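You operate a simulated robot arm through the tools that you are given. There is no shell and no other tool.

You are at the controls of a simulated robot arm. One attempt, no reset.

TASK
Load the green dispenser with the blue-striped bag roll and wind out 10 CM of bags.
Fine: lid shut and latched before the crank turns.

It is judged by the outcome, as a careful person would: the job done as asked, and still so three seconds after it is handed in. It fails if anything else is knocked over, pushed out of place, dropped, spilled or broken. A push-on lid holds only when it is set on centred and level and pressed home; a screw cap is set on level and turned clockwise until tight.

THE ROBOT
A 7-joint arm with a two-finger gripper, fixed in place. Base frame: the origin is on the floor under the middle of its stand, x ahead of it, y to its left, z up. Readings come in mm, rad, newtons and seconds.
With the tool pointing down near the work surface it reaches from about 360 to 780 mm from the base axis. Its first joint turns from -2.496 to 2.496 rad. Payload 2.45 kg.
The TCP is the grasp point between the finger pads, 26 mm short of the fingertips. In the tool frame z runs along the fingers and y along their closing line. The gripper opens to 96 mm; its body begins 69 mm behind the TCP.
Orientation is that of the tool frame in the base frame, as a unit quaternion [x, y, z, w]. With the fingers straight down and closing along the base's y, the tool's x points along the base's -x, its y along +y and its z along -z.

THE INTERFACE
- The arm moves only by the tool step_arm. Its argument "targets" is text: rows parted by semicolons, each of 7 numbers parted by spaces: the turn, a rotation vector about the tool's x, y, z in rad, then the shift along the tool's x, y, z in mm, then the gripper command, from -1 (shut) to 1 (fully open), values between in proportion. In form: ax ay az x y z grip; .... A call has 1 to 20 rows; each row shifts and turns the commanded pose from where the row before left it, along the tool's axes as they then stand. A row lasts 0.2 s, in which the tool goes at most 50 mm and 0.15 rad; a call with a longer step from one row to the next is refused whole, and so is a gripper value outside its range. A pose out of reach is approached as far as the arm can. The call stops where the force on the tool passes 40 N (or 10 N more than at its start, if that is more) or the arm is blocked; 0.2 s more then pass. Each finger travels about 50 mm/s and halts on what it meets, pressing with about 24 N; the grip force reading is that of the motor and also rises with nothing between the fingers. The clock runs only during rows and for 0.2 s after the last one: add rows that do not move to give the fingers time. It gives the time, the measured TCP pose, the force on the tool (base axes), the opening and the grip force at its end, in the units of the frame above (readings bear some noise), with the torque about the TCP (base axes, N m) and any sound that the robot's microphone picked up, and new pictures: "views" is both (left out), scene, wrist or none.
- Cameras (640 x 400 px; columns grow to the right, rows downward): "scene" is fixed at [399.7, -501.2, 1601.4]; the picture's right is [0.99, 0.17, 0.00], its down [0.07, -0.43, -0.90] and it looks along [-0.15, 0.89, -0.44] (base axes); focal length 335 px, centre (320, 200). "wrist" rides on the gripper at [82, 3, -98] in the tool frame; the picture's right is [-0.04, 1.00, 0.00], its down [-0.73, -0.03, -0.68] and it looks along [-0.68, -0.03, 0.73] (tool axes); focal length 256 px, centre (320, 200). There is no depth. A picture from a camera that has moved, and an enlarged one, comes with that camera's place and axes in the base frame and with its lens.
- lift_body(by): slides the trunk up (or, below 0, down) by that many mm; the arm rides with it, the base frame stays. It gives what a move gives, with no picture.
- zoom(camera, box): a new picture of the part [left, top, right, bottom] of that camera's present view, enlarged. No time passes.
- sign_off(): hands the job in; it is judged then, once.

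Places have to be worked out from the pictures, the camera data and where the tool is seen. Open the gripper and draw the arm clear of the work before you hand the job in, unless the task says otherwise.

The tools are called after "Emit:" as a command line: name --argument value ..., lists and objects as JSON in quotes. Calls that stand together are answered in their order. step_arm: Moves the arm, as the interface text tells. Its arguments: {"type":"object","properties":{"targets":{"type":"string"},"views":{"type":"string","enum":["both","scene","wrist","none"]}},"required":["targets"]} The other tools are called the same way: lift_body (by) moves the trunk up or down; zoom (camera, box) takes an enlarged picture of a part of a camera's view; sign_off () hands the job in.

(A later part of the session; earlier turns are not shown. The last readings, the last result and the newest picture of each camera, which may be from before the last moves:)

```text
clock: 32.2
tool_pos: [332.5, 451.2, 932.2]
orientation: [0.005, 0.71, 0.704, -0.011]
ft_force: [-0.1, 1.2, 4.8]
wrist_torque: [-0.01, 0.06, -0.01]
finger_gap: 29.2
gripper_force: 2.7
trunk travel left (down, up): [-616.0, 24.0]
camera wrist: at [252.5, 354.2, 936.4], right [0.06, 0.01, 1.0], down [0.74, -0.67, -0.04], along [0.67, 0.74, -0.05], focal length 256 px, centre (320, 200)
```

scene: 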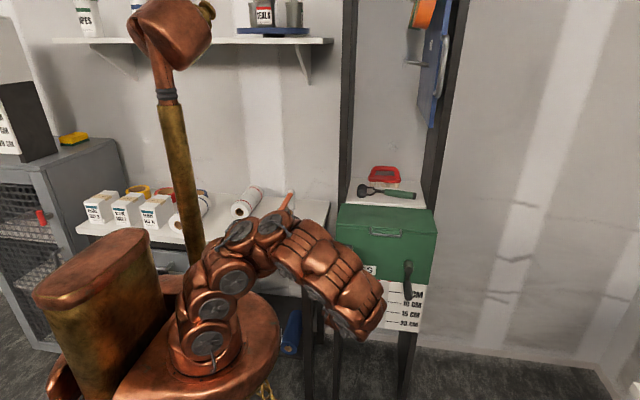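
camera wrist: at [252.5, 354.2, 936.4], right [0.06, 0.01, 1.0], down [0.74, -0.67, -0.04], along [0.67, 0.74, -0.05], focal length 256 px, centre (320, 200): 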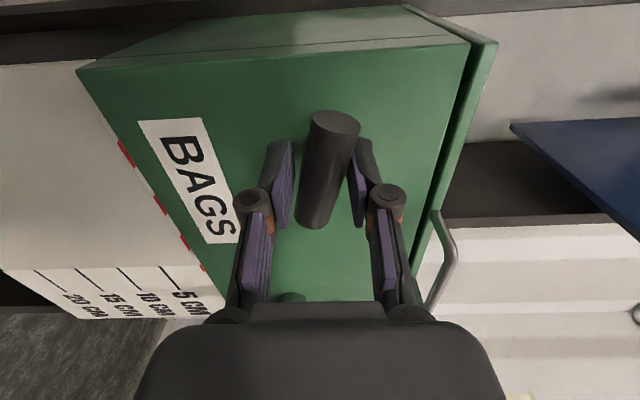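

The tool is at 90° but the bar lags within the loose grip. I'll close to align it and check whether it's at its stop.

Emit:
step_arm --targets "0 0 0 0 0 0 -0.7;0 0 0 0 0 0 -1;0 0 0 0 0 0 -1" --views "wrist"

Emit:
zoom --camera "wrist" --box '[220, 80, 420, 240]'

```text
clock: 33.0
tool_pos: [334.7, 452.3, 929.9]
orientation: [0.006, 0.71, 0.704, -0.011]
ft_force: [-3.4, -0.9, -2.7]
wrist_torque: [0.06, 0.03, 0.27]
finger_gap: 21.8
gripper_force: 44.7
trunk travel left (down, up): [-616.0, 24.0]
camera wrist: at [252.6, 354.0, 936.0], right [0.06, 0.01, 1.0], down [0.74, -0.67, -0.04], along [0.67, 0.74, -0.05], focal length 256 px, centre (320, 200)
```

wrist: 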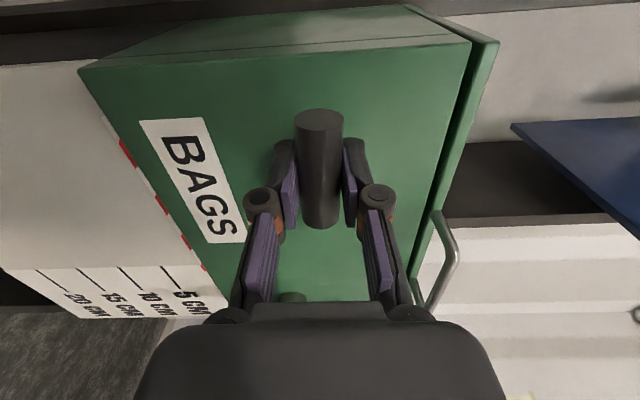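

```text
2.50 times, centred on (320, 160) of wrist
camera zoom: at [252.6, 354.0, 936.0], right [0.06, 0.01, 1.0], down [0.74, -0.67, -0.04], along [0.67, 0.74, -0.05], focal length 640 px, centre (320, 300)
```

zoom: 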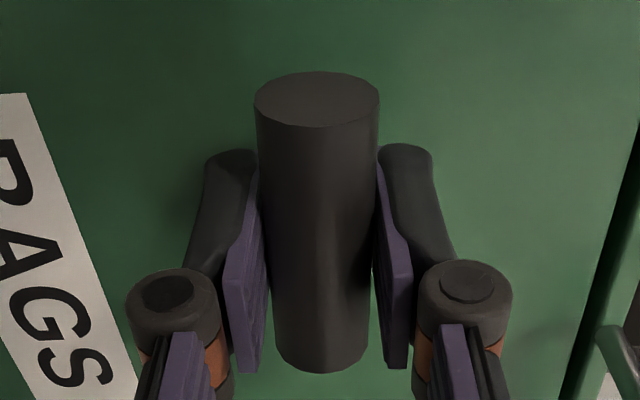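

The T-bar is now horizontal with negligible torque, so it should be unlatched. I'll release, back off, and return to the lid handle.

Emit:
step_arm --targets "0 0 0 0 0 0 0;0 0 0 0 0 0 0;0 0 0 0 0 -25 0;0 0 0 0 0 -25 0;0 0 0 0 0 -25 0;0 0 0 0 0 -25 0;0.15 0 0 0 0 0 0;0.15 0 0 0 0 0 0;0.15 0 0 0 0 0 0;0.0736 0 0 0 0 0 0;0 0 0 -24.66 25.44 1.26 -0.3;0 0 0 -24.66 25.44 1.26 -0.3;0 0 0 -24.66 25.44 1.26 -0.3;0 0 0 -24.66 25.44 1.26 -0.3;0 0 0 -24.66 25.44 1.26 -0.3;0 0 0 0 0 0 -0.3" --views "both"

```text
clock: 36.4
tool_pos: [487.0, 430.6, 1022.1]
orientation: [0.004, 0.869, 0.495, -0.012]
ft_force: [0.1, -0.5, -0.5]
wrist_torque: [0.02, 0.01, -0.01]
finger_gap: 33.5
gripper_force: 0.1
out of reach, approached as far as the arm can: row 7, 8, 9
trunk travel left (down, up): [-616.0, 24.0]
camera wrist: at [407.1, 348.3, 1077.3], right [0.06, 0.51, 0.86], down [0.74, -0.6, 0.3], along [0.66, 0.62, -0.41], focal length 256 px, centre (320, 200)
```

scene: 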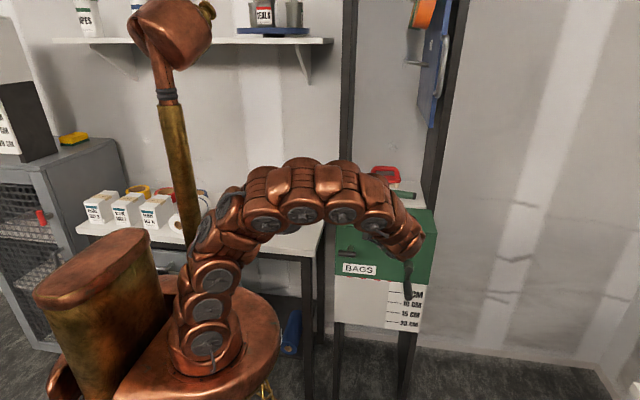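
wrist: 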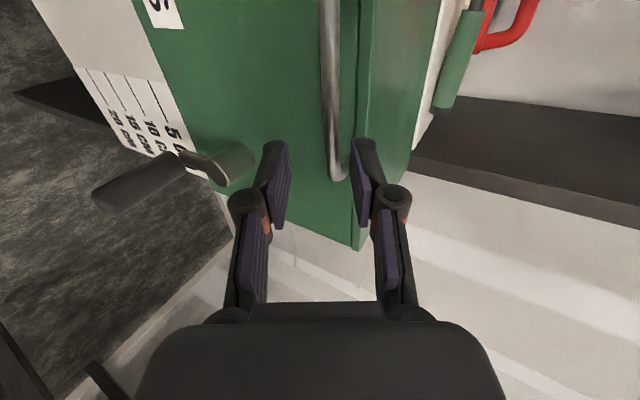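

I'm at (487, 431, 1022). I need to shift 28 mm in -x and 8 mm along tool y, then advance onto the bar and close.

Emit:
step_arm --targets "0 0 0 14 4 0 -0.3;0 0 0 14 4 0 -0.3;0 0 0 0 0 18 -0.3;0 0 0 0 0 17 -0.3;0 0 0 0 0 0 -0.3" --views "wrist"

Emit:
zoom --camera "wrist" --box '[220, 80, 420, 240]'

```text
clock: 37.6
tool_pos: [458.1, 465.0, 1012.5]
orientation: [0.004, 0.868, 0.496, -0.012]
ft_force: [1.1, -1.8, 0.7]
wrist_torque: [0.01, -0.02, 0.0]
finger_gap: 33.6
gripper_force: 0.0
trunk travel left (down, up): [-616.0, 24.0]
camera wrist: at [378.2, 382.0, 1067.7], right [0.06, 0.51, 0.86], down [0.74, -0.6, 0.3], along [0.67, 0.62, -0.41], focal length 256 px, centre (320, 200)
```

wrist: 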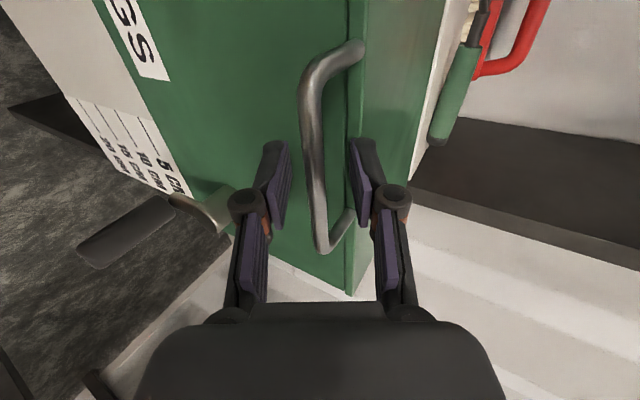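

```text
2.50 times, centred on (320, 160) of wrist
camera zoom: at [378.2, 382.0, 1067.7], right [0.06, 0.51, 0.86], down [0.74, -0.6, 0.3], along [0.67, 0.62, -0.41], focal length 640 px, centre (320, 300)
```

zoom: 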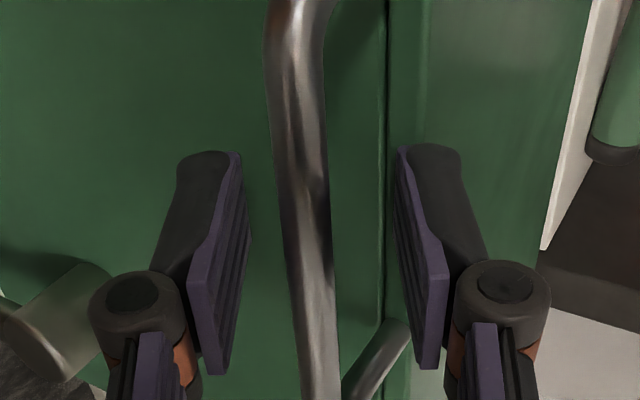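

The bar is between the pads. I'll close and do another gentle test lift.

Emit:
step_arm --targets "0 0 0 0 0 0 -1;0 0 0 0 0 0 -1;0 0 0 0 0 0 -1;0 0 0 0 2.6 -1.5 -1;0 0 0 0 2.6 -1.5 -1;0 0 0 0 2.6 -1.5 -1;0 0 0 0 2.6 -1.5 -1;0 0 0 0 0 0 -1" --views "wrist"

```text
clock: 39.4
tool_pos: [458.4, 464.6, 1025.4]
orientation: [0.003, 0.868, 0.496, -0.013]
ft_force: [1.8, 11.5, -2.9]
wrist_torque: [-0.02, -0.62, 0.62]
finger_gap: 7.5
gripper_force: 35.3
trunk travel left (down, up): [-616.0, 24.0]
camera wrist: at [378.3, 382.4, 1079.3], right [0.06, 0.51, 0.86], down [0.74, -0.59, 0.3], along [0.66, 0.62, -0.41], focal length 256 px, centre (320, 200)
```

wrist: 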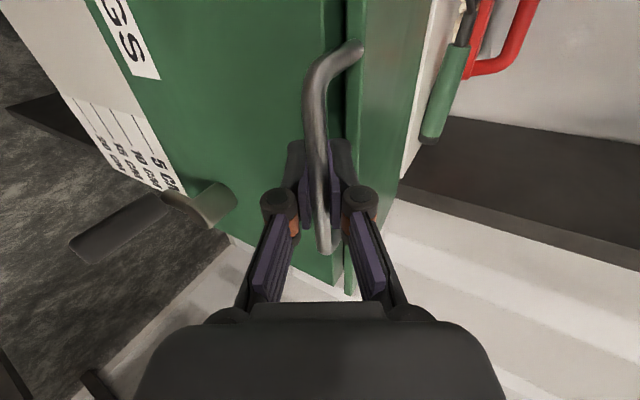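

The lid is free: it lifted 13 mm with little vertical load. I'll follow the hinge arc (hinge near y≈680, z≈1008, radius ≈211), starting with a few steps to check forces.

Emit:
step_arm --targets "0 0 0 0 13.6 -5.4 -1;0 0 0 0 13.8 -4.8 -1;0 0 0 0 14.2 -4.3 -1;0 0 0 0 14.4 -3.3 -1;0 0 0 0 14.6 -2.2 -1;0 0 0 0 0 0 -1" --views "both"

```text
clock: 40.8
tool_pos: [458.2, 482.5, 1096.9]
orientation: [0.003, 0.868, 0.496, -0.013]
ft_force: [-17.3, 16.0, -7.6]
wrist_torque: [-0.01, -0.83, 0.26]
finger_gap: 7.5
gripper_force: 35.5
trunk travel left (down, up): [-616.0, 24.0]
camera wrist: at [378.6, 399.7, 1150.7], right [0.06, 0.51, 0.86], down [0.75, -0.59, 0.3], along [0.66, 0.62, -0.41], focal length 256 px, centre (320, 200)
```

scene: 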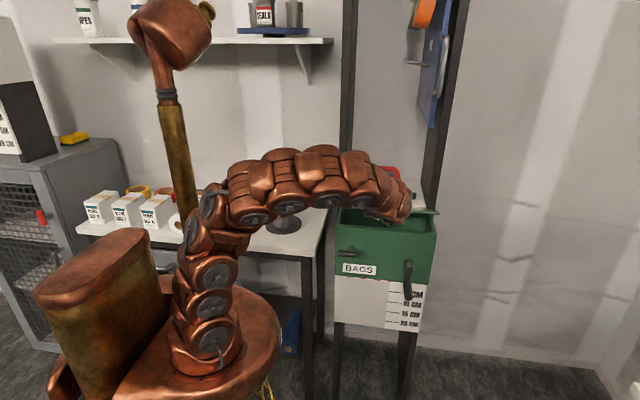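
wrist: 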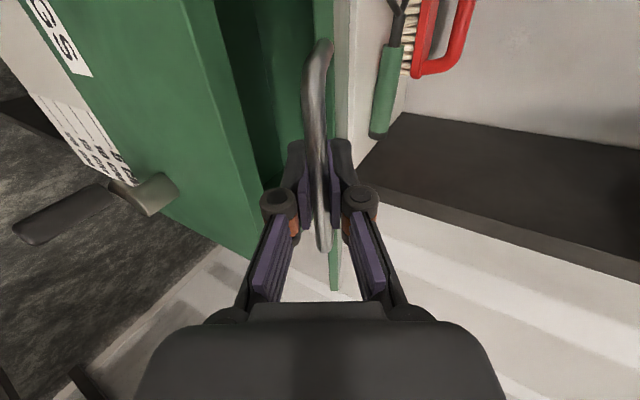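

The lid is opening smoothly. Residual force pulls the tool +y and -x, so I'll bias the next arc steps slightly that way.

Emit:
step_arm --targets "0 0 0 0.4 15.2 -0.3 -1;0 0 0 0.4 15.3 0.7 -1;0 0 0 0.4 15.3 1.8 -1;0 0 0 0.4 15.2 2.8 -1;0 0 0 0.4 15.0 3.8 -1;0 0 0 0 0 0 -1" --views "both"

```text
clock: 42.2
tool_pos: [458.8, 527.0, 1160.1]
orientation: [0.004, 0.868, 0.497, -0.009]
ft_force: [-7.1, -11.5, 12.3]
wrist_torque: [0.04, -1.22, -0.36]
finger_gap: 7.3
gripper_force: 35.1
trunk travel left (down, up): [-616.0, 24.0]
camera wrist: at [379.1, 445.1, 1213.2], right [0.06, 0.51, 0.86], down [0.74, -0.6, 0.3], along [0.67, 0.62, -0.41], focal length 256 px, centre (320, 200)
```

scene: 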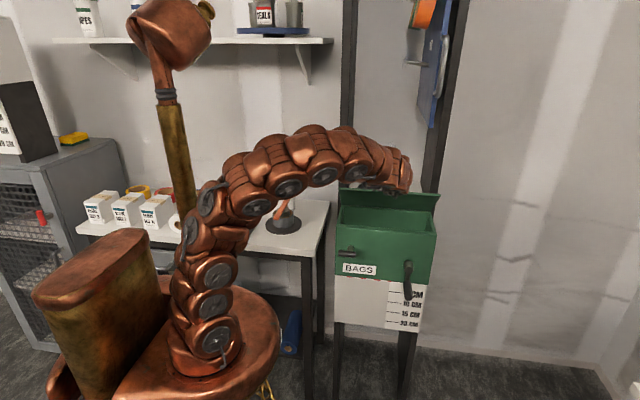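
wrist: 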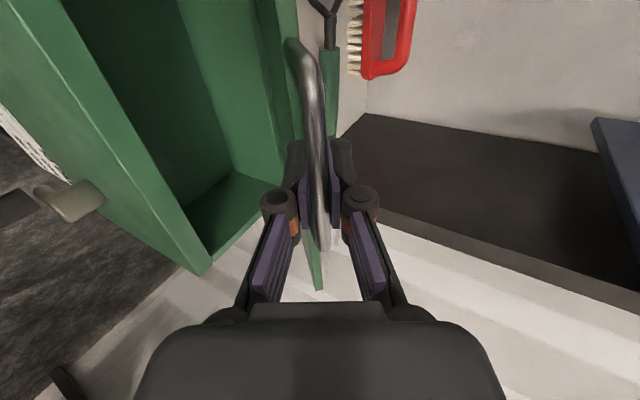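

The force has flipped outward, so the true radius is slightly larger (hinge nearer y≈690). I'll continue the arc with that correction.

Emit:
step_arm --targets "0 0 0 0.2 15.1 3.4 -1;0 0 0 0.2 14.8 4.4 -1;0 0 0 0.2 14.2 6.2 -1;0 0 0 0.2 13.8 7.1 -1;0 0 0 0 13.2 8.1 -1;0 0 0 0 0 0 -1" --views "both"

```text
clock: 43.6
tool_pos: [459.9, 591.5, 1203.4]
orientation: [0.004, 0.869, 0.494, -0.013]
ft_force: [6.3, 9.6, -22.5]
wrist_torque: [0.12, -1.03, -0.18]
finger_gap: 7.4
gripper_force: 35.5
trunk travel left (down, up): [-616.0, 24.0]
camera wrist: at [379.5, 509.5, 1257.2], right [0.06, 0.51, 0.86], down [0.75, -0.59, 0.3], along [0.66, 0.62, -0.42], focal length 256 px, centre (320, 200)
```

scene: 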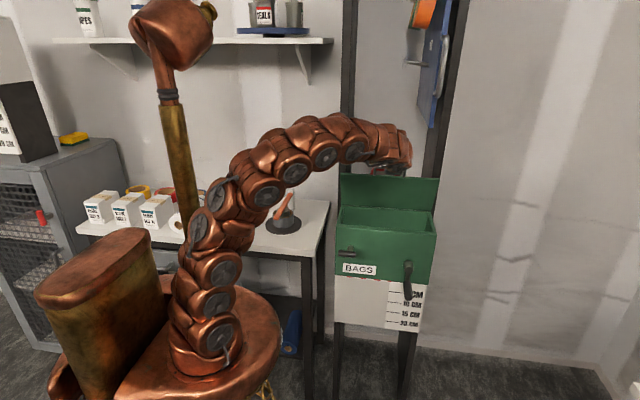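
wrist: 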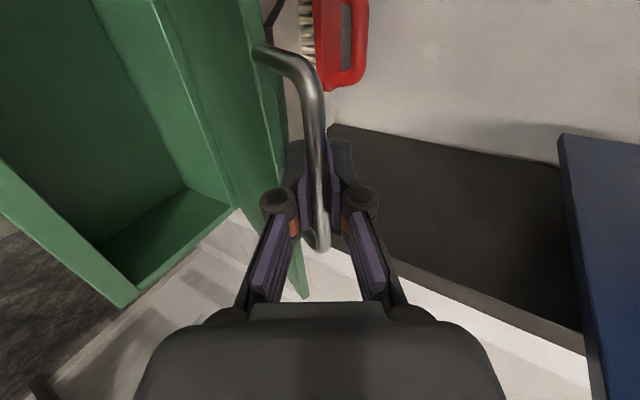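

Nearly 66° open now, and the force indicates slightly too large a radius. Continuing toward vertical with a small downward correction.

Emit:
step_arm --targets "0 0 0 -0.3 10.9 9.4 -1;0 0 0 -0.3 10.2 10.2 -1;0 0 0 0 10.4 10.4 -1;0 0 0 0 9.6 11.1 -1;0 0 0 0 8.8 11.8 -1;0 0 0 0 0 0 -1" --views "both"

```text
clock: 45.0
tool_pos: [458.0, 660.6, 1220.0]
orientation: [0.003, 0.869, 0.494, -0.013]
ft_force: [-3.2, 1.9, -15.9]
wrist_torque: [0.11, -0.92, 0.14]
finger_gap: 7.7
gripper_force: 35.3
trunk travel left (down, up): [-616.0, 24.0]
camera wrist: at [379.2, 578.5, 1274.5], right [0.06, 0.51, 0.86], down [0.75, -0.59, 0.3], along [0.66, 0.62, -0.41], focal length 256 px, centre (320, 200)
```

scene: 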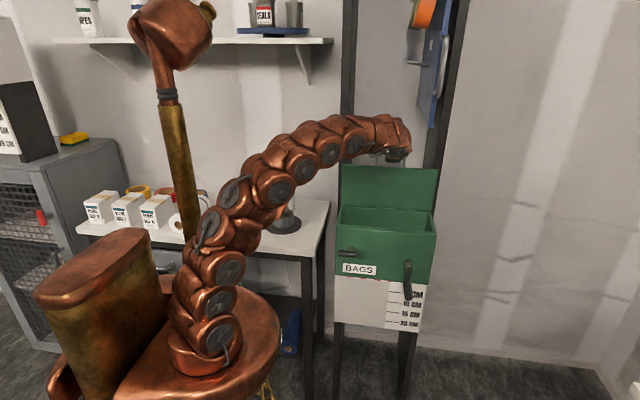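
wrist: 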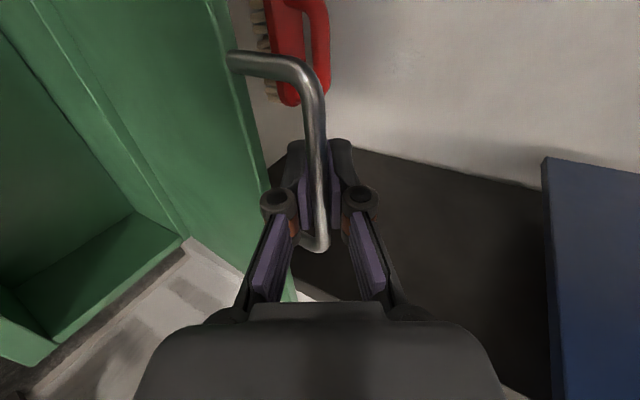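

The lid is near vertical. I'll push it a bit past vertical, watching for the stop.

Emit:
step_arm --targets "0 0 0 0 6.0 11.1 -1;0 0 0 0 5.6 11.3 -1;0 0 0 0 5.5 11.3 -1;0 0 0 0 4.8 11.6 -1;0 0 0 0 0 0 -1" --views "both"

```text
clock: 45.7
tool_pos: [459.0, 680.4, 1220.2]
orientation: [0.001, 0.87, 0.493, -0.012]
ft_force: [-8.8, -27.5, 1.9]
wrist_torque: [0.04, -0.61, 0.74]
finger_gap: 7.7
gripper_force: 36.0
trunk travel left (down, up): [-616.0, 24.0]
stopped in row 3: the force on the tool passed its limit at 48 N (the readings are from after the stop); the commanded pose is now the measured one
camera wrist: at [379.6, 598.1, 1274.8], right [0.06, 0.51, 0.86], down [0.75, -0.59, 0.3], along [0.66, 0.62, -0.41], focal length 256 px, centre (320, 200)
```

scene: 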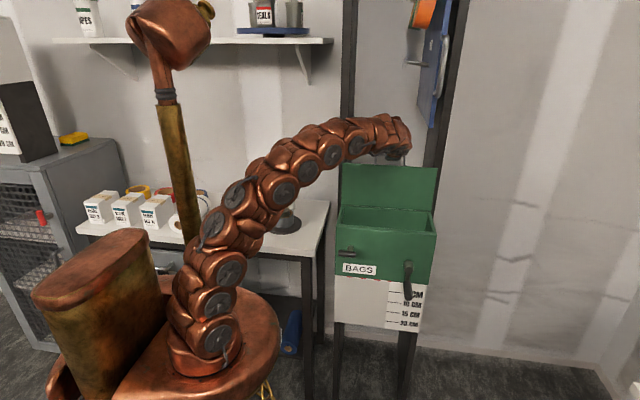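
wrist: 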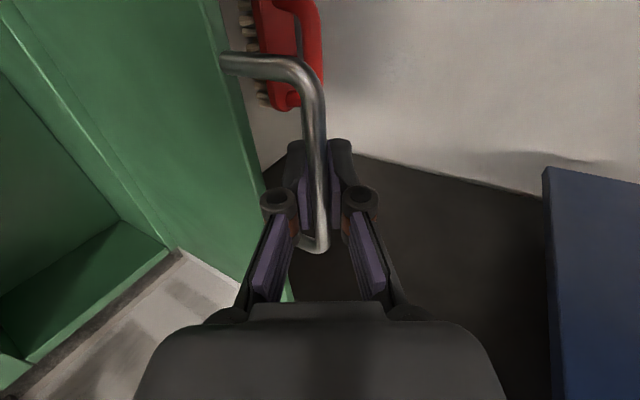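

The lid reached its stop just past vertical. I'll open the fingers slightly, check it stays, then retreat.

Emit:
step_arm --targets "0 0 0 0 0 0 -0.6;0 0 0 0 0 0 -0.6;0 0 0 0 0 0 -0.6" --views "both"

Emit:
step_arm --targets "0 0 0 0 0 -15 -0.6;0 0 0 0 0 -20 -0.6;0 0 0 0 0 -25 -0.6;0 0 0 0 0 -30 -0.6;0 0 0 0 0 -40 -0.6;0 0 0 0 0 0 -0.6" --views "both"

```text
clock: 46.5
tool_pos: [458.9, 684.7, 1218.3]
orientation: [0.002, 0.869, 0.494, -0.012]
ft_force: [-0.2, -0.4, 0.1]
wrist_torque: [0.02, 0.01, -0.02]
finger_gap: 19.1
gripper_force: 0.0
trunk travel left (down, up): [-616.0, 24.0]
camera wrist: at [379.5, 601.9, 1272.9], right [0.06, 0.51, 0.86], down [0.75, -0.59, 0.3], along [0.66, 0.62, -0.42], focal length 256 px, centre (320, 200)
```

scene: 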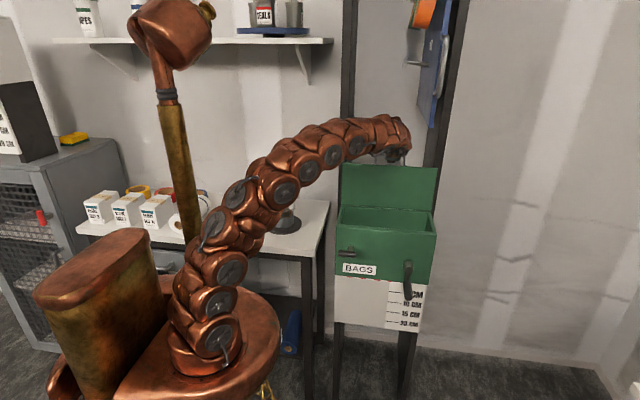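
wrist: 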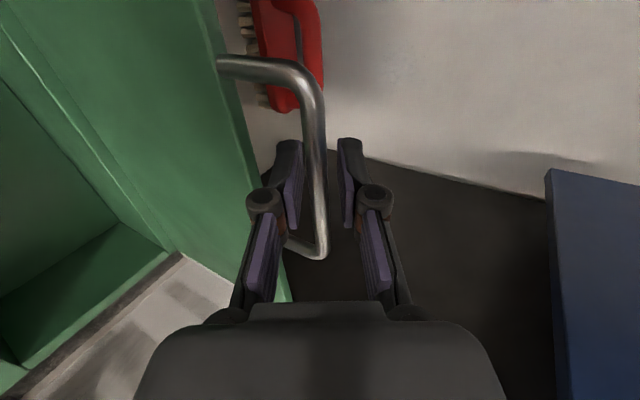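

```text
clock: 47.9
tool_pos: [462.7, 573.3, 1286.5]
orientation: [0.001, 0.869, 0.494, -0.013]
ft_force: [-0.5, -0.4, 0.5]
wrist_torque: [0.01, -0.01, 0.03]
finger_gap: 19.2
gripper_force: 0.0
trunk travel left (down, up): [-616.0, 24.0]
camera wrist: at [383.3, 490.9, 1341.3], right [0.06, 0.51, 0.86], down [0.75, -0.59, 0.3], along [0.66, 0.62, -0.42], focal length 256 px, centre (320, 200)
```

scene: 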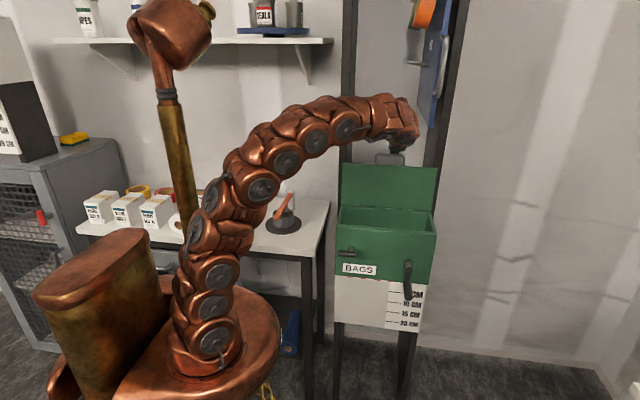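
wrist: 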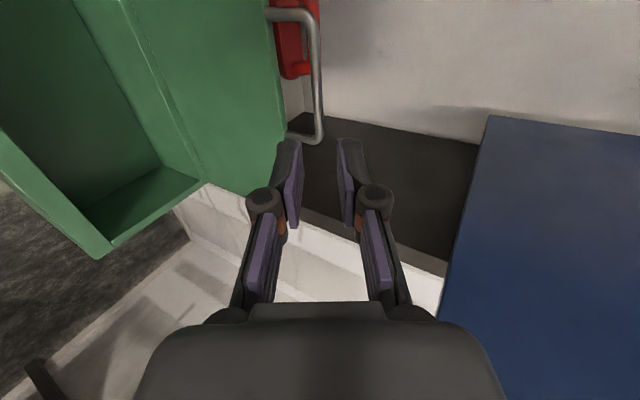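

The lid stays open. I'll rotate the camera to look straight down into the dispenser.

Emit:
step_arm --targets "0 0 0.15 0 0 0 0;0 0 0.15 0 0 0 0;0 0 0.15 0 0 0 0;0 0 0.15 0 0 0 0;0 0 0.15 0 0 0 0;0 0 0.15 0 0 0 0;0 0 0.15 0 0 0 0;0 0 0.15 0 0 0 0;0 0 0.15 0 0 0 0;0 0 0.15 0 0 0 0;0 0 0.0708 0 0 0 0;0 0 0 -33 -2 -1.4 0.5;0 0 0 -33 -2 -1.4 0.5;0 0 0 -33 -2 -1.4 0.5;0 0 0 -33 -2 -1.4 0.5;0 -0.15 0 0 0 0 0.5;0 -0.025 0 0 0 0 0.5;0 0 0 0 0 0 0.5" --views "both"

Emit:
zoom --camera "wrist" --box '[160, 0, 480, 220]'

```text
clock: 51.7
tool_pos: [448.6, 500.1, 1175.0]
orientation: [0.644, 0.642, 0.286, -0.302]
ft_force: [0.1, 0.0, 0.1]
wrist_torque: [-0.03, 0.0, -0.02]
finger_gap: 72.1
gripper_force: 0.1
trunk travel left (down, up): [-616.0, 24.0]
camera wrist: at [455.8, 480.5, 1300.8], right [1.0, -0.02, -0.05], down [-0.02, -0.99, -0.11], along [-0.05, 0.11, -0.99], focal length 256 px, centre (320, 200)
```

scene: 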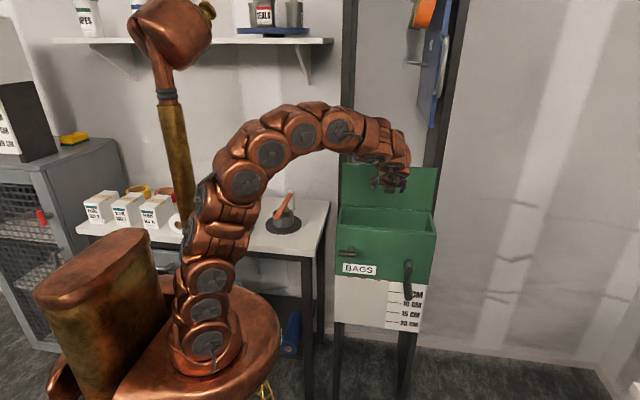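
wrist: 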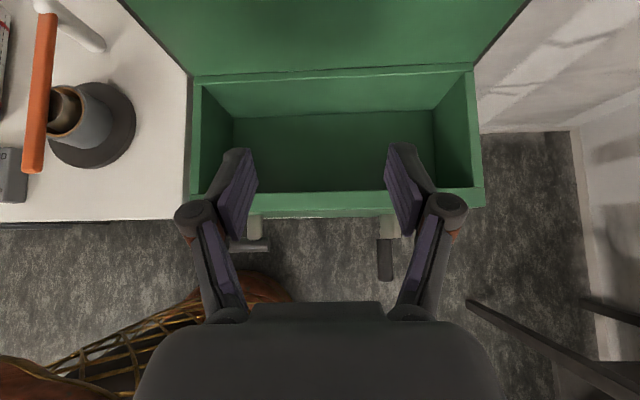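

```text
1.82 times, centred on (320, 110) of wrist
camera zoom: at [455.8, 480.5, 1300.8], right [1.0, -0.02, -0.05], down [-0.02, -0.99, -0.11], along [-0.05, 0.11, -0.99], focal length 465 px, centre (320, 364)
```

zoom: 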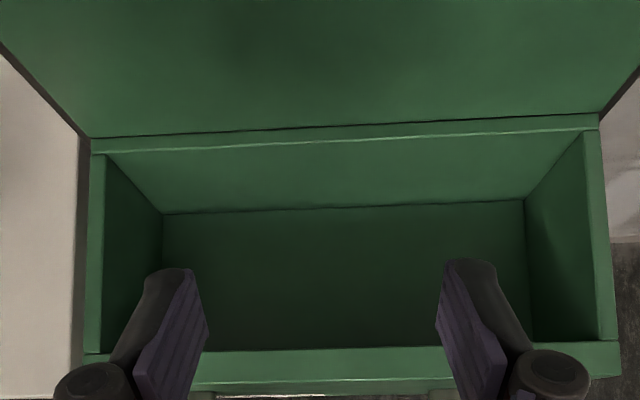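

The dispenser is an empty box: interior about x 297–618, y 522–665, floor z≈907, so the roll simply lies inside along x. With the arm out of the way, I'll check the roll's surroundings on the table from the scene camera.

Emit:
zoom --camera "scene" --box '[75, 170, 275, 270]'

Emit:
zoom --camera "scene" --box '[120, 0, 280, 400]'

```text
3.20 times, centred on (175, 220) of scene
camera zoom: at [399.7, -501.2, 1601.4], right [0.99, 0.17, 0.0], down [0.07, -0.43, -0.9], along [-0.15, 0.89, -0.44], focal length 1072 px, centre (784, 136)
```

zoom: 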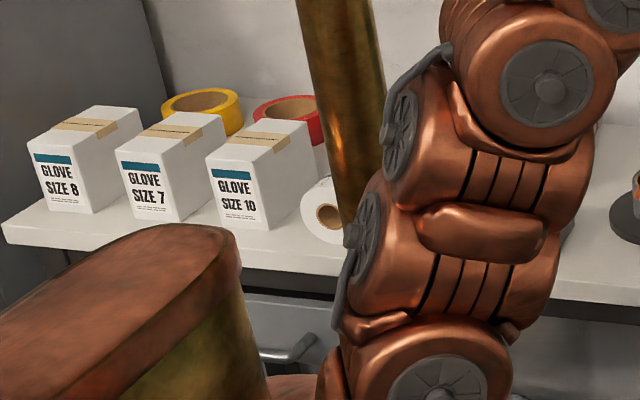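

```text
1.00 times, centred on (200, 200) of scene (not enlarged: the box is as wide or as high as the picture)
camera zoom: at [399.7, -501.2, 1601.4], right [0.99, 0.17, 0.0], down [0.07, -0.43, -0.9], along [-0.15, 0.89, -0.44], focal length 335 px, centre (440, 200)
```

zoom: 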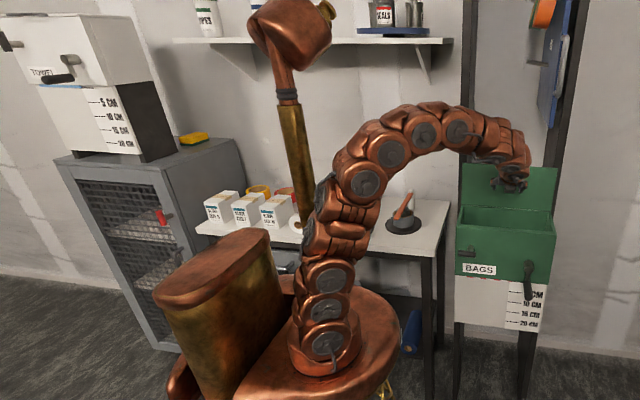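

The roll's front end is at (-322, 510), with ~60 mm free to the glove box on its left. Now I'll back away from the dispenser and return to a tool-down pose before swinging to the table.

Emit:
step_arm --targets "0 0 0 -15 0 -30 0.5;0 0 0 -15 0 -30 0.5;0 0 0 -15 0 -30 0.5;0 0 -0.15 0 0 0 1;0 0 -0.15 0 0 0 1;0 0 -0.15 0 0 0 1;0 0 -0.15 0 0 0 1;0 0 -0.15 0 0 0 1;0 0 -0.15 0 0 0 1;0 0 -0.15 0 0 0 1;0 0 -0.15 0 0 0 1;0 0 -0.15 0 0 0 1;0 0 -0.15 0 0 0 1;0 0 -0.0708 0 0 0 1;0.15 0 0 0 0 0 1;0.15 0 0 0 0 0 1;0.15 0 0 0 0 0 1;0.15 0 0 0 0 0 1;0.15 0 0 0 0 0 1;0.123 0 0 0 0 0 1" --views "both"

```text
clock: 55.9
tool_pos: [452.4, 403.9, 1198.2]
orientation: [-0.004, 1.0, -0.008, -0.012]
ft_force: [-0.7, 0.7, -0.1]
wrist_torque: [0.0, -0.04, 0.01]
finger_gap: 96.0
gripper_force: 0.1
trunk travel left (down, up): [-616.0, 24.0]
camera wrist: at [373.7, 408.5, 1298.7], right [0.03, 1.0, -0.02], down [0.75, -0.01, 0.66], along [0.66, -0.03, -0.75], focal length 256 px, centre (320, 200)
```

scene: 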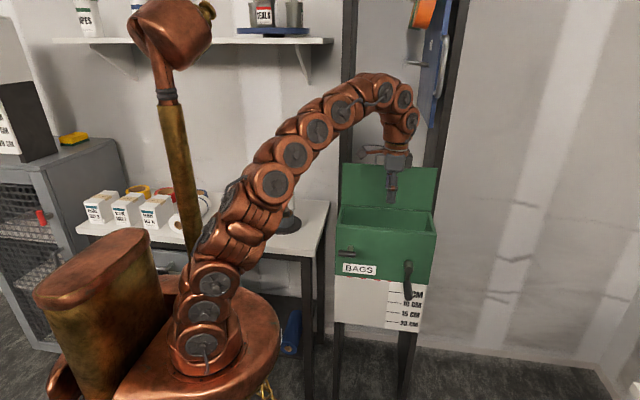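
wrist: 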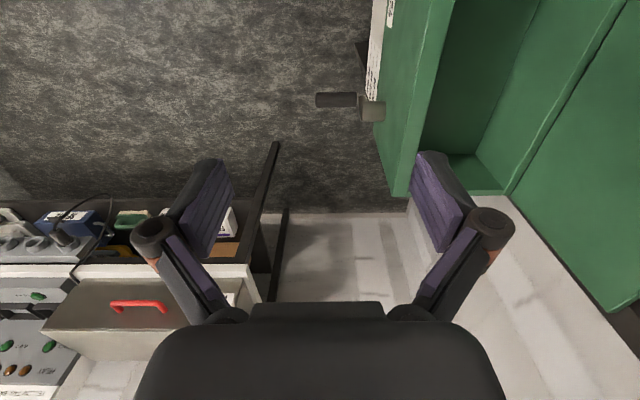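

Tool is down again. I'll swing toward the table in stages at a safe height, watching clearance to the robot's own mast.

Emit:
step_arm --targets "0 0 -0.075 37.8 9.5 -12.75 1;0 0 -0.075 37 12.3 -12.75 1;0 0 -0.075 36 15 -12.75 1;0 0 -0.075 34.7 17.7 -12.75 1;0 0 -0.075 33.3 20.3 -12.75 1;0 0 -0.075 31.7 22.7 -12.75 1;0 0 -0.075 29.9 25 -12.75 1;0 0 -0.075 27.9 27.2 -12.75 1;0 0 0 0 0 0 1" --views "both"

```text
clock: 57.9
tool_pos: [147.1, 479.7, 1280.5]
orientation: [-0.3, 0.954, -0.005, -0.014]
ft_force: [-0.2, 0.4, 0.0]
wrist_torque: [0.0, -0.04, -0.04]
finger_gap: 96.0
gripper_force: 0.0
out of reach, approached as far as the arm can: row 7, 8
trunk travel left (down, up): [-616.0, 24.0]
camera wrist: at [80.7, 438.8, 1380.7], right [-0.54, 0.84, 0.0], down [0.63, 0.41, 0.66], along [0.55, 0.35, -0.75], focal length 256 px, centre (320, 200)
```

scene: 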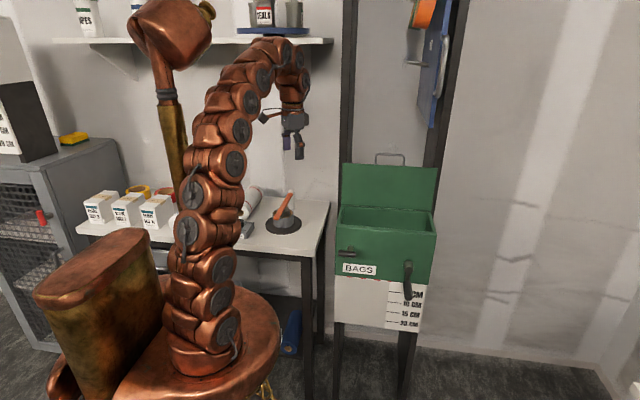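
wrist: 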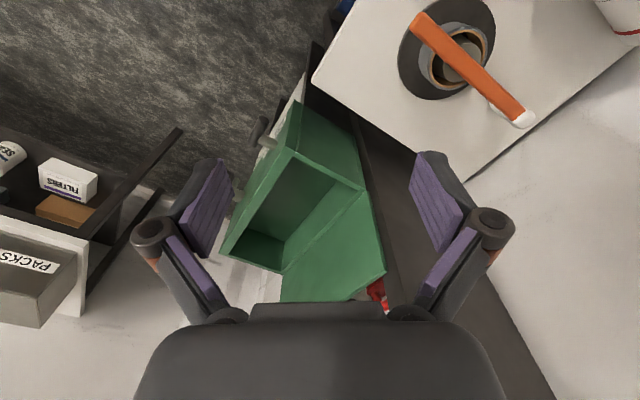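

That height was near the reach limit, so I'll come down to about z 1150 while continuing to swing left.

Emit:
step_arm --targets "0 0 -0.075 22.8 27.7 21.7 1;0 0 -0.075 20.7 29.4 21.7 1;0 0 -0.075 18.4 30.8 21.7 1;0 0 -0.075 16.1 32.1 21.7 1;0 0 -0.075 13.6 33.2 21.7 1;0 0 -0.075 11.1 34.2 21.7 1;0 0 0 0 0 0 1" --views "both"

```text
clock: 59.7
tool_pos: [-28.0, 550.5, 1205.5]
orientation: [-0.455, 0.884, 0.073, -0.073]
ft_force: [-0.7, 0.8, 0.1]
wrist_torque: [0.02, -0.01, -0.02]
finger_gap: 96.1
gripper_force: 0.1
trunk travel left (down, up): [-616.0, 24.0]
stopped in row 7: the arm was blocked; the commanded pose is now the measured one
camera wrist: at [-56.4, 480.9, 1306.1], right [-0.77, 0.61, 0.19], down [0.58, 0.54, 0.61], along [0.27, 0.58, -0.77], focal length 256 px, centre (320, 200)
```

scene: 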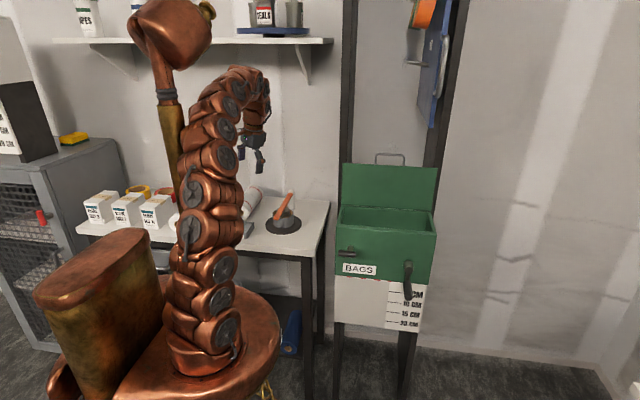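
wrist: 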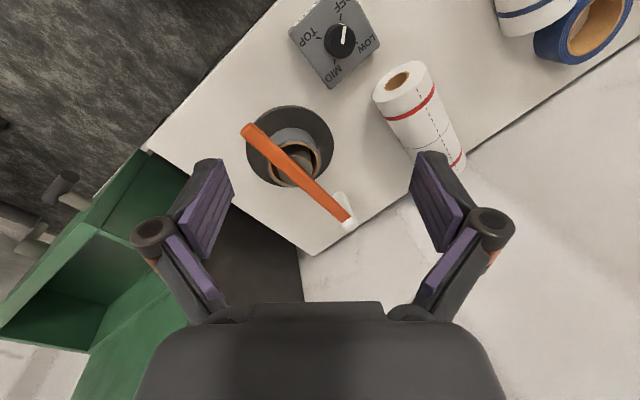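

The arm is blocked by the robot's own head mast at about azimuth 93°. I'll back off a little and test whether the mast moves with the trunk.

Emit:
step_arm --targets "0 0 0 -15 -20 0 1;0 0 0 -15 -20 0 1;0 0 0 -15 -20 0 1;0 0 0 0 0 0 1" --views "scene"

Emit:
lift_body --by -80

Emit:
step_arm --targets "0 0 0 0 0 0 1" --views "both"

```text
clock: 60.7
tool_pos: [44.5, 554.8, 1189.6]
orientation: [-0.457, 0.883, 0.072, -0.073]
ft_force: [0.7, 0.0, -0.5]
wrist_torque: [-0.02, 0.03, -0.01]
finger_gap: 95.9
gripper_force: 0.0
trunk travel left (down, up): [-616.0, 24.0]
```

scene: 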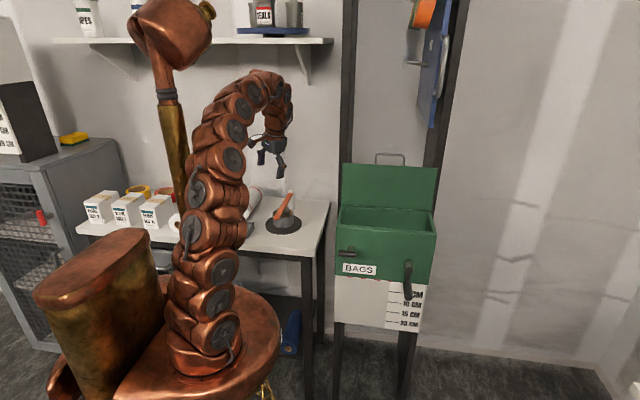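

```text
clock: 61.8
tool_pos: [45.3, 552.7, 1109.5]
orientation: [-0.457, 0.883, 0.072, -0.073]
ft_force: [0.1, -0.4, -0.2]
wrist_torque: [0.02, -0.04, 0.01]
finger_gap: 96.2
gripper_force: 0.0
trunk travel left (down, up): [-536.0, 104.0]
```

```text
clock: 62.2
tool_pos: [43.2, 554.7, 1110.3]
orientation: [-0.457, 0.884, 0.072, -0.073]
ft_force: [0.2, 0.0, 0.2]
wrist_torque: [0.02, 0.01, 0.0]
finger_gap: 95.9
gripper_force: 0.1
trunk travel left (down, up): [-536.0, 104.0]
camera wrist: at [14.6, 484.0, 1210.8], right [-0.77, 0.6, 0.19], down [0.57, 0.54, 0.61], along [0.27, 0.58, -0.77], focal length 256 px, centre (320, 200)
```

scene: 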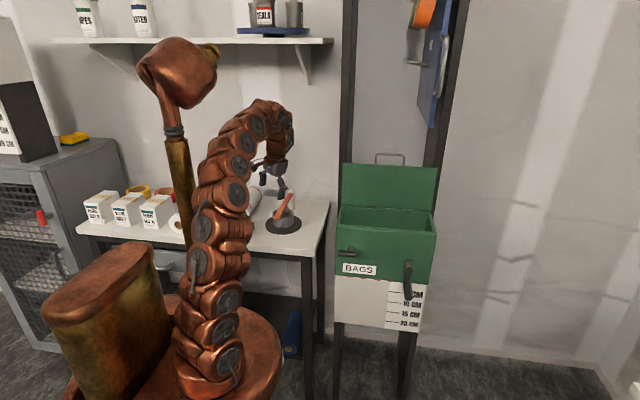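
wrist: 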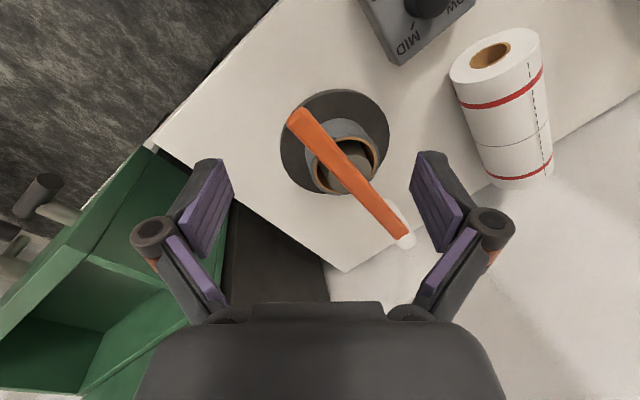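

The mast and head ride with the trunk, so I have to reach around them. I'll tilt the tool so it points down and to -x, which keeps the wrist on the +x side of the mast, and see how the arm configures itself.

Emit:
step_arm --targets "0 0 -0.122 0 0 0 1;0 0 -0.122 0 0 0 1;0 0 -0.122 0 0 0 1;0 0 -0.122 0 0 0 1;0 0 -0.122 0 0 0 1;-0.15 0 0 0 41 24.5 1;-0.15 0 0 0 36.9 30.3 1;-0.15 0 0 0 32 35.5 1;-0.15 0 0 0 26.3 39.9 1;0 0 0 0 0 0 1" --views "both"

```text
clock: 64.4
tool_pos: [-134.9, 557.2, 1048.2]
orientation: [0.656, -0.647, -0.296, 0.254]
ft_force: [-0.3, -0.3, 0.5]
wrist_torque: [-0.01, -0.01, 0.02]
finger_gap: 95.8
gripper_force: 0.1
trunk travel left (down, up): [-536.0, 104.0]
camera wrist: at [-67.1, 471.8, 1113.0], right [-0.7, 0.0, 0.72], down [0.51, 0.7, 0.5], along [-0.5, 0.71, -0.49], focal length 256 px, centre (320, 200)
```

scene: 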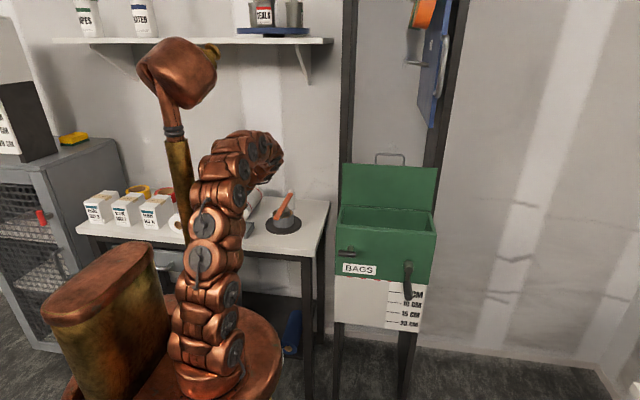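
wrist: 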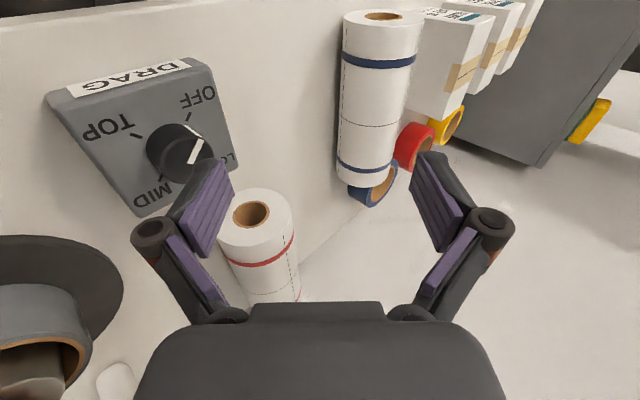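

The tilted pose works, and the camera now shows the blue-striped roll clearly: axis along y, x≈-316, y 525–713, center z≈953. I'll continue leftward in small steps to see how far the arm gets before the mast blocks it.

Emit:
step_arm --targets "0 0 0 -5 14 14 1;0 0 0 -5 14 14 1;0 0 0 -5 14 14 1;0 0 0 -5 14 14 1;0 0 0 0 0 0 1" --views "scene"

```text
clock: 65.6
tool_pos: [-211.4, 582.5, 1048.3]
orientation: [0.654, -0.648, -0.297, 0.253]
ft_force: [0.2, -0.1, -0.1]
wrist_torque: [-0.01, 0.01, 0.01]
finger_gap: 96.1
gripper_force: 0.0
trunk travel left (down, up): [-536.0, 104.0]
```

scene: 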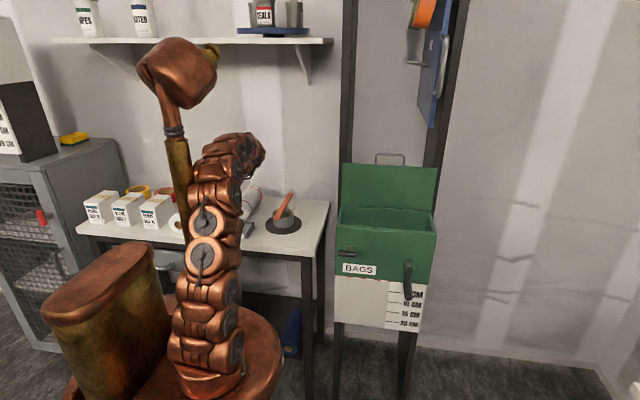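

No block yet at x=-211. Continuing in small steps.

Emit:
step_arm --targets "0 0 0 -5 10 10 1;0 0 0 -5 10 10 1;0 0 0 -5 10 10 1;0 0 0 0 0 0 1" --views "both"

```text
clock: 66.6
tool_pos: [-238.7, 607.2, 1057.0]
orientation: [-0.641, 0.657, 0.307, -0.251]
ft_force: [0.2, -0.2, -0.5]
wrist_torque: [0.01, -0.02, 0.02]
finger_gap: 96.0
gripper_force: 0.0
trunk travel left (down, up): [-536.0, 104.0]
camera wrist: at [-172.8, 518.8, 1120.6], right [-0.69, 0.03, 0.73], down [0.55, 0.68, 0.49], along [-0.48, 0.74, -0.48], focal length 256 px, centre (320, 200)
```

scene: 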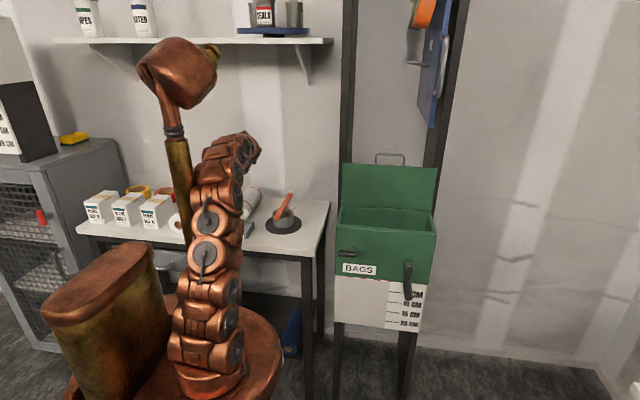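
wrist: 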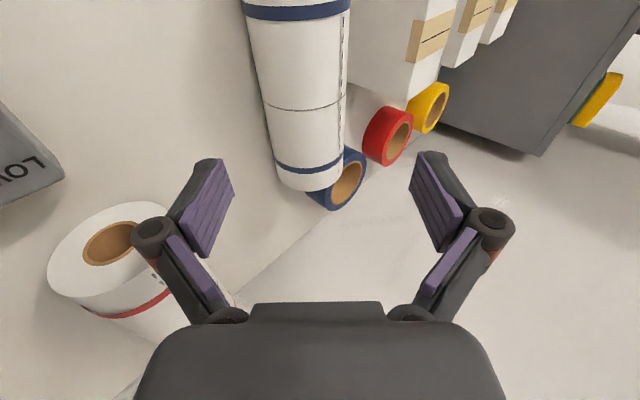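

The arm is lightly contacting the mast (actual lags commanded by ~14 mm). I'll try continuing left in small steps to see whether the remaining joints can absorb the motion.

Emit:
step_arm --targets "0 0 0 0 8 8 1;0 0 0 0 8 8 1;0 0 0 0 8 8 1;0 0 0 0 0 0 1" --views "scene"

Emit:
zoom --camera "scene" --box '[120, 100, 300, 400]'

```text
clock: 67.8
tool_pos: [-251.1, 624.3, 1071.6]
orientation: [-0.619, 0.666, 0.327, -0.258]
ft_force: [-0.9, -0.2, 0.1]
wrist_torque: [0.02, 0.02, -0.02]
finger_gap: 95.9
gripper_force: 0.0
trunk travel left (down, up): [-536.0, 104.0]
stopped in row 4: the arm was blocked; the commanded pose is now the measured one
```

scene: 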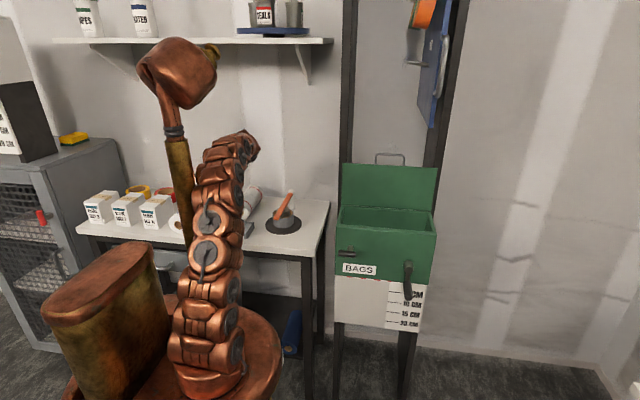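

```text
1.33 times, centred on (210, 250) of scene
camera zoom: at [399.7, -501.2, 1601.4], right [0.99, 0.17, 0.0], down [0.07, -0.43, -0.9], along [-0.15, 0.89, -0.44], focal length 447 px, centre (467, 133)
```

zoom: 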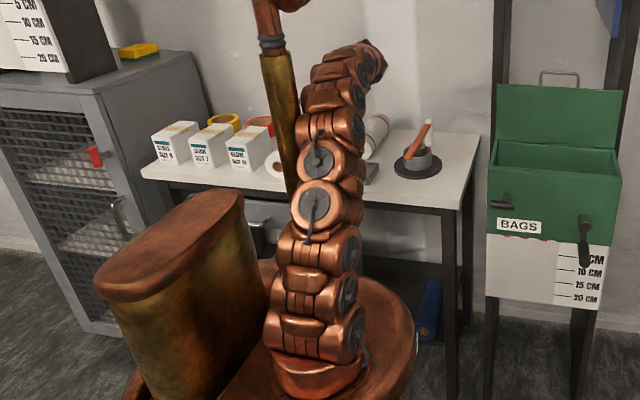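

Blocked at TCP x≈-251 with the arm against the mast. I'll try descending here, since the lower arm shape may clear the mast, and see how it tracks.

Emit:
step_arm --targets "0 0 0 0 -7.5 6.5 1;0 0 0 0 -7.5 6.5 1;0 0 0 0 -7.5 6.5 1;0 0 0 0 -7.5 6.5 1;0 0 0 0 0 0 1" --views "both"

```text
clock: 69.0
tool_pos: [-249.7, 627.3, 1031.6]
orientation: [-0.619, 0.666, 0.326, -0.257]
ft_force: [-0.5, 0.7, -0.4]
wrist_torque: [0.03, -0.01, 0.0]
finger_gap: 95.8
gripper_force: 0.1
trunk travel left (down, up): [-536.0, 104.0]
camera wrist: at [-187.1, 536.9, 1093.0], right [-0.65, 0.06, 0.75], down [0.6, 0.65, 0.47], along [-0.46, 0.76, -0.46], focal length 256 px, centre (320, 200)
```

scene: 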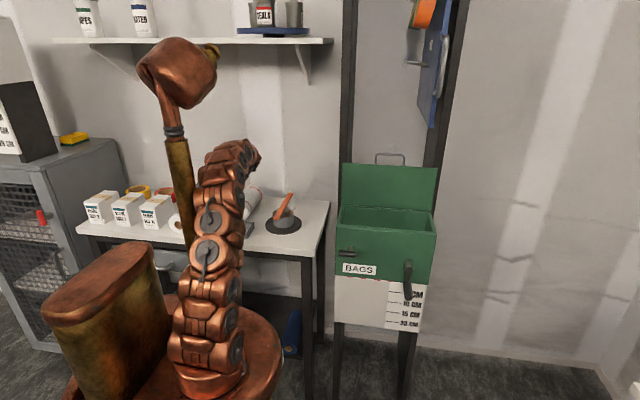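
wrist: 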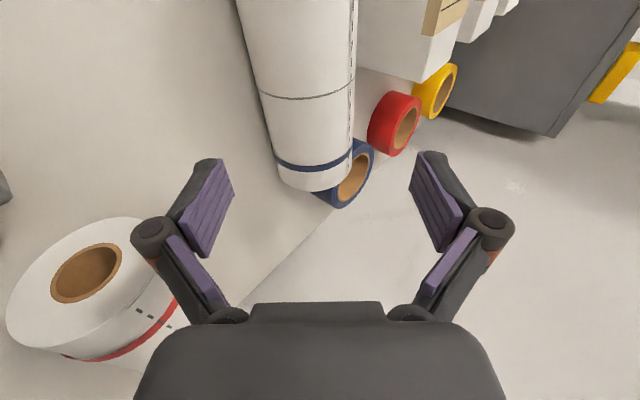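

Descending tracked fine. I'll shift back to y≈605 to stay clear of the red roll, then advance diagonally down-left along the tool axis.

Emit:
step_arm --targets "0 0 0 20 0 0 1;0 0 0 1.2 0 8 1;0 0 0 1.2 0 8 1;0 0 0 1.2 0 8 1;0 0 0 0 0 0 1" --views "both"

```text
clock: 70.4
tool_pos: [-233.4, 627.1, 1023.0]
orientation: [-0.593, 0.684, 0.342, -0.252]
ft_force: [0.7, 0.1, 0.3]
wrist_torque: [0.05, -0.05, -0.02]
finger_gap: 95.8
gripper_force: 0.0
trunk travel left (down, up): [-536.0, 104.0]
stopped in row 5: the arm was blocked; the commanded pose is now the measured one
camera wrist: at [-175.8, 531.3, 1082.8], right [-0.63, 0.1, 0.77], down [0.65, 0.6, 0.46], along [-0.42, 0.79, -0.45], focal length 256 px, centre (320, 200)
```

scene: 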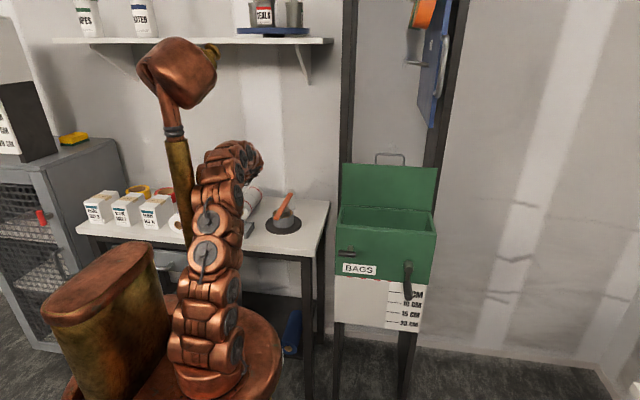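
wrist: 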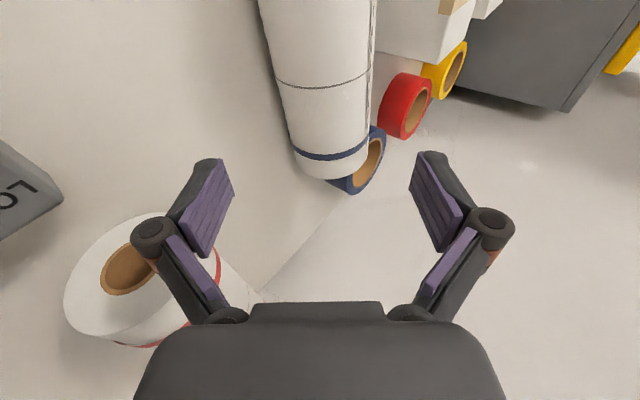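

Moving back toward the robot is what pressed on the mast; the current tool axis points straight at the roll's axis line. I'll narrow the opening to ~84 mm and advance along the tool axis toward the roll.

Emit:
step_arm --targets "0 0 0 0 0 8 0.76;0 0 0 0 0 8 0.76;0 0 0 0 0 8 0.76;0 0 0 0 0 8 0.76;0 0 0 0 0 0 0.76" --views "both"

```text
clock: 71.6
tool_pos: [-243.1, 640.7, 1007.5]
orientation: [-0.584, 0.689, 0.348, -0.249]
ft_force: [-0.3, 0.3, 0.5]
wrist_torque: [-0.03, 0.01, 0.03]
finger_gap: 84.4
gripper_force: 0.0
trunk travel left (down, up): [-536.0, 104.0]
camera wrist: at [-187.3, 543.3, 1065.3], right [-0.62, 0.12, 0.77], down [0.67, 0.59, 0.45], along [-0.4, 0.8, -0.44], focal length 256 px, centre (320, 200)
```

scene: 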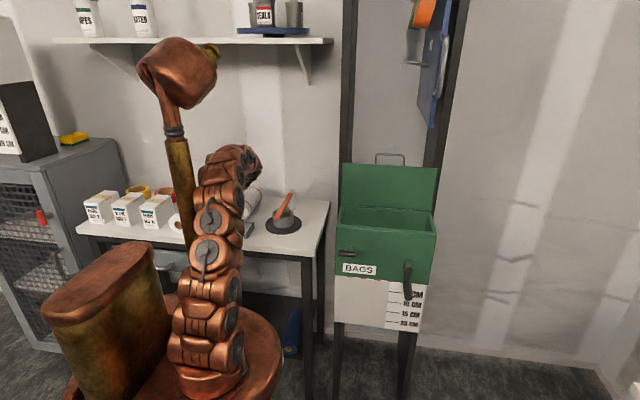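
wrist: 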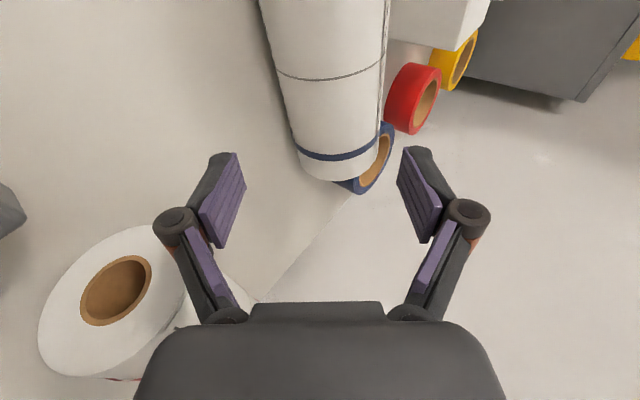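

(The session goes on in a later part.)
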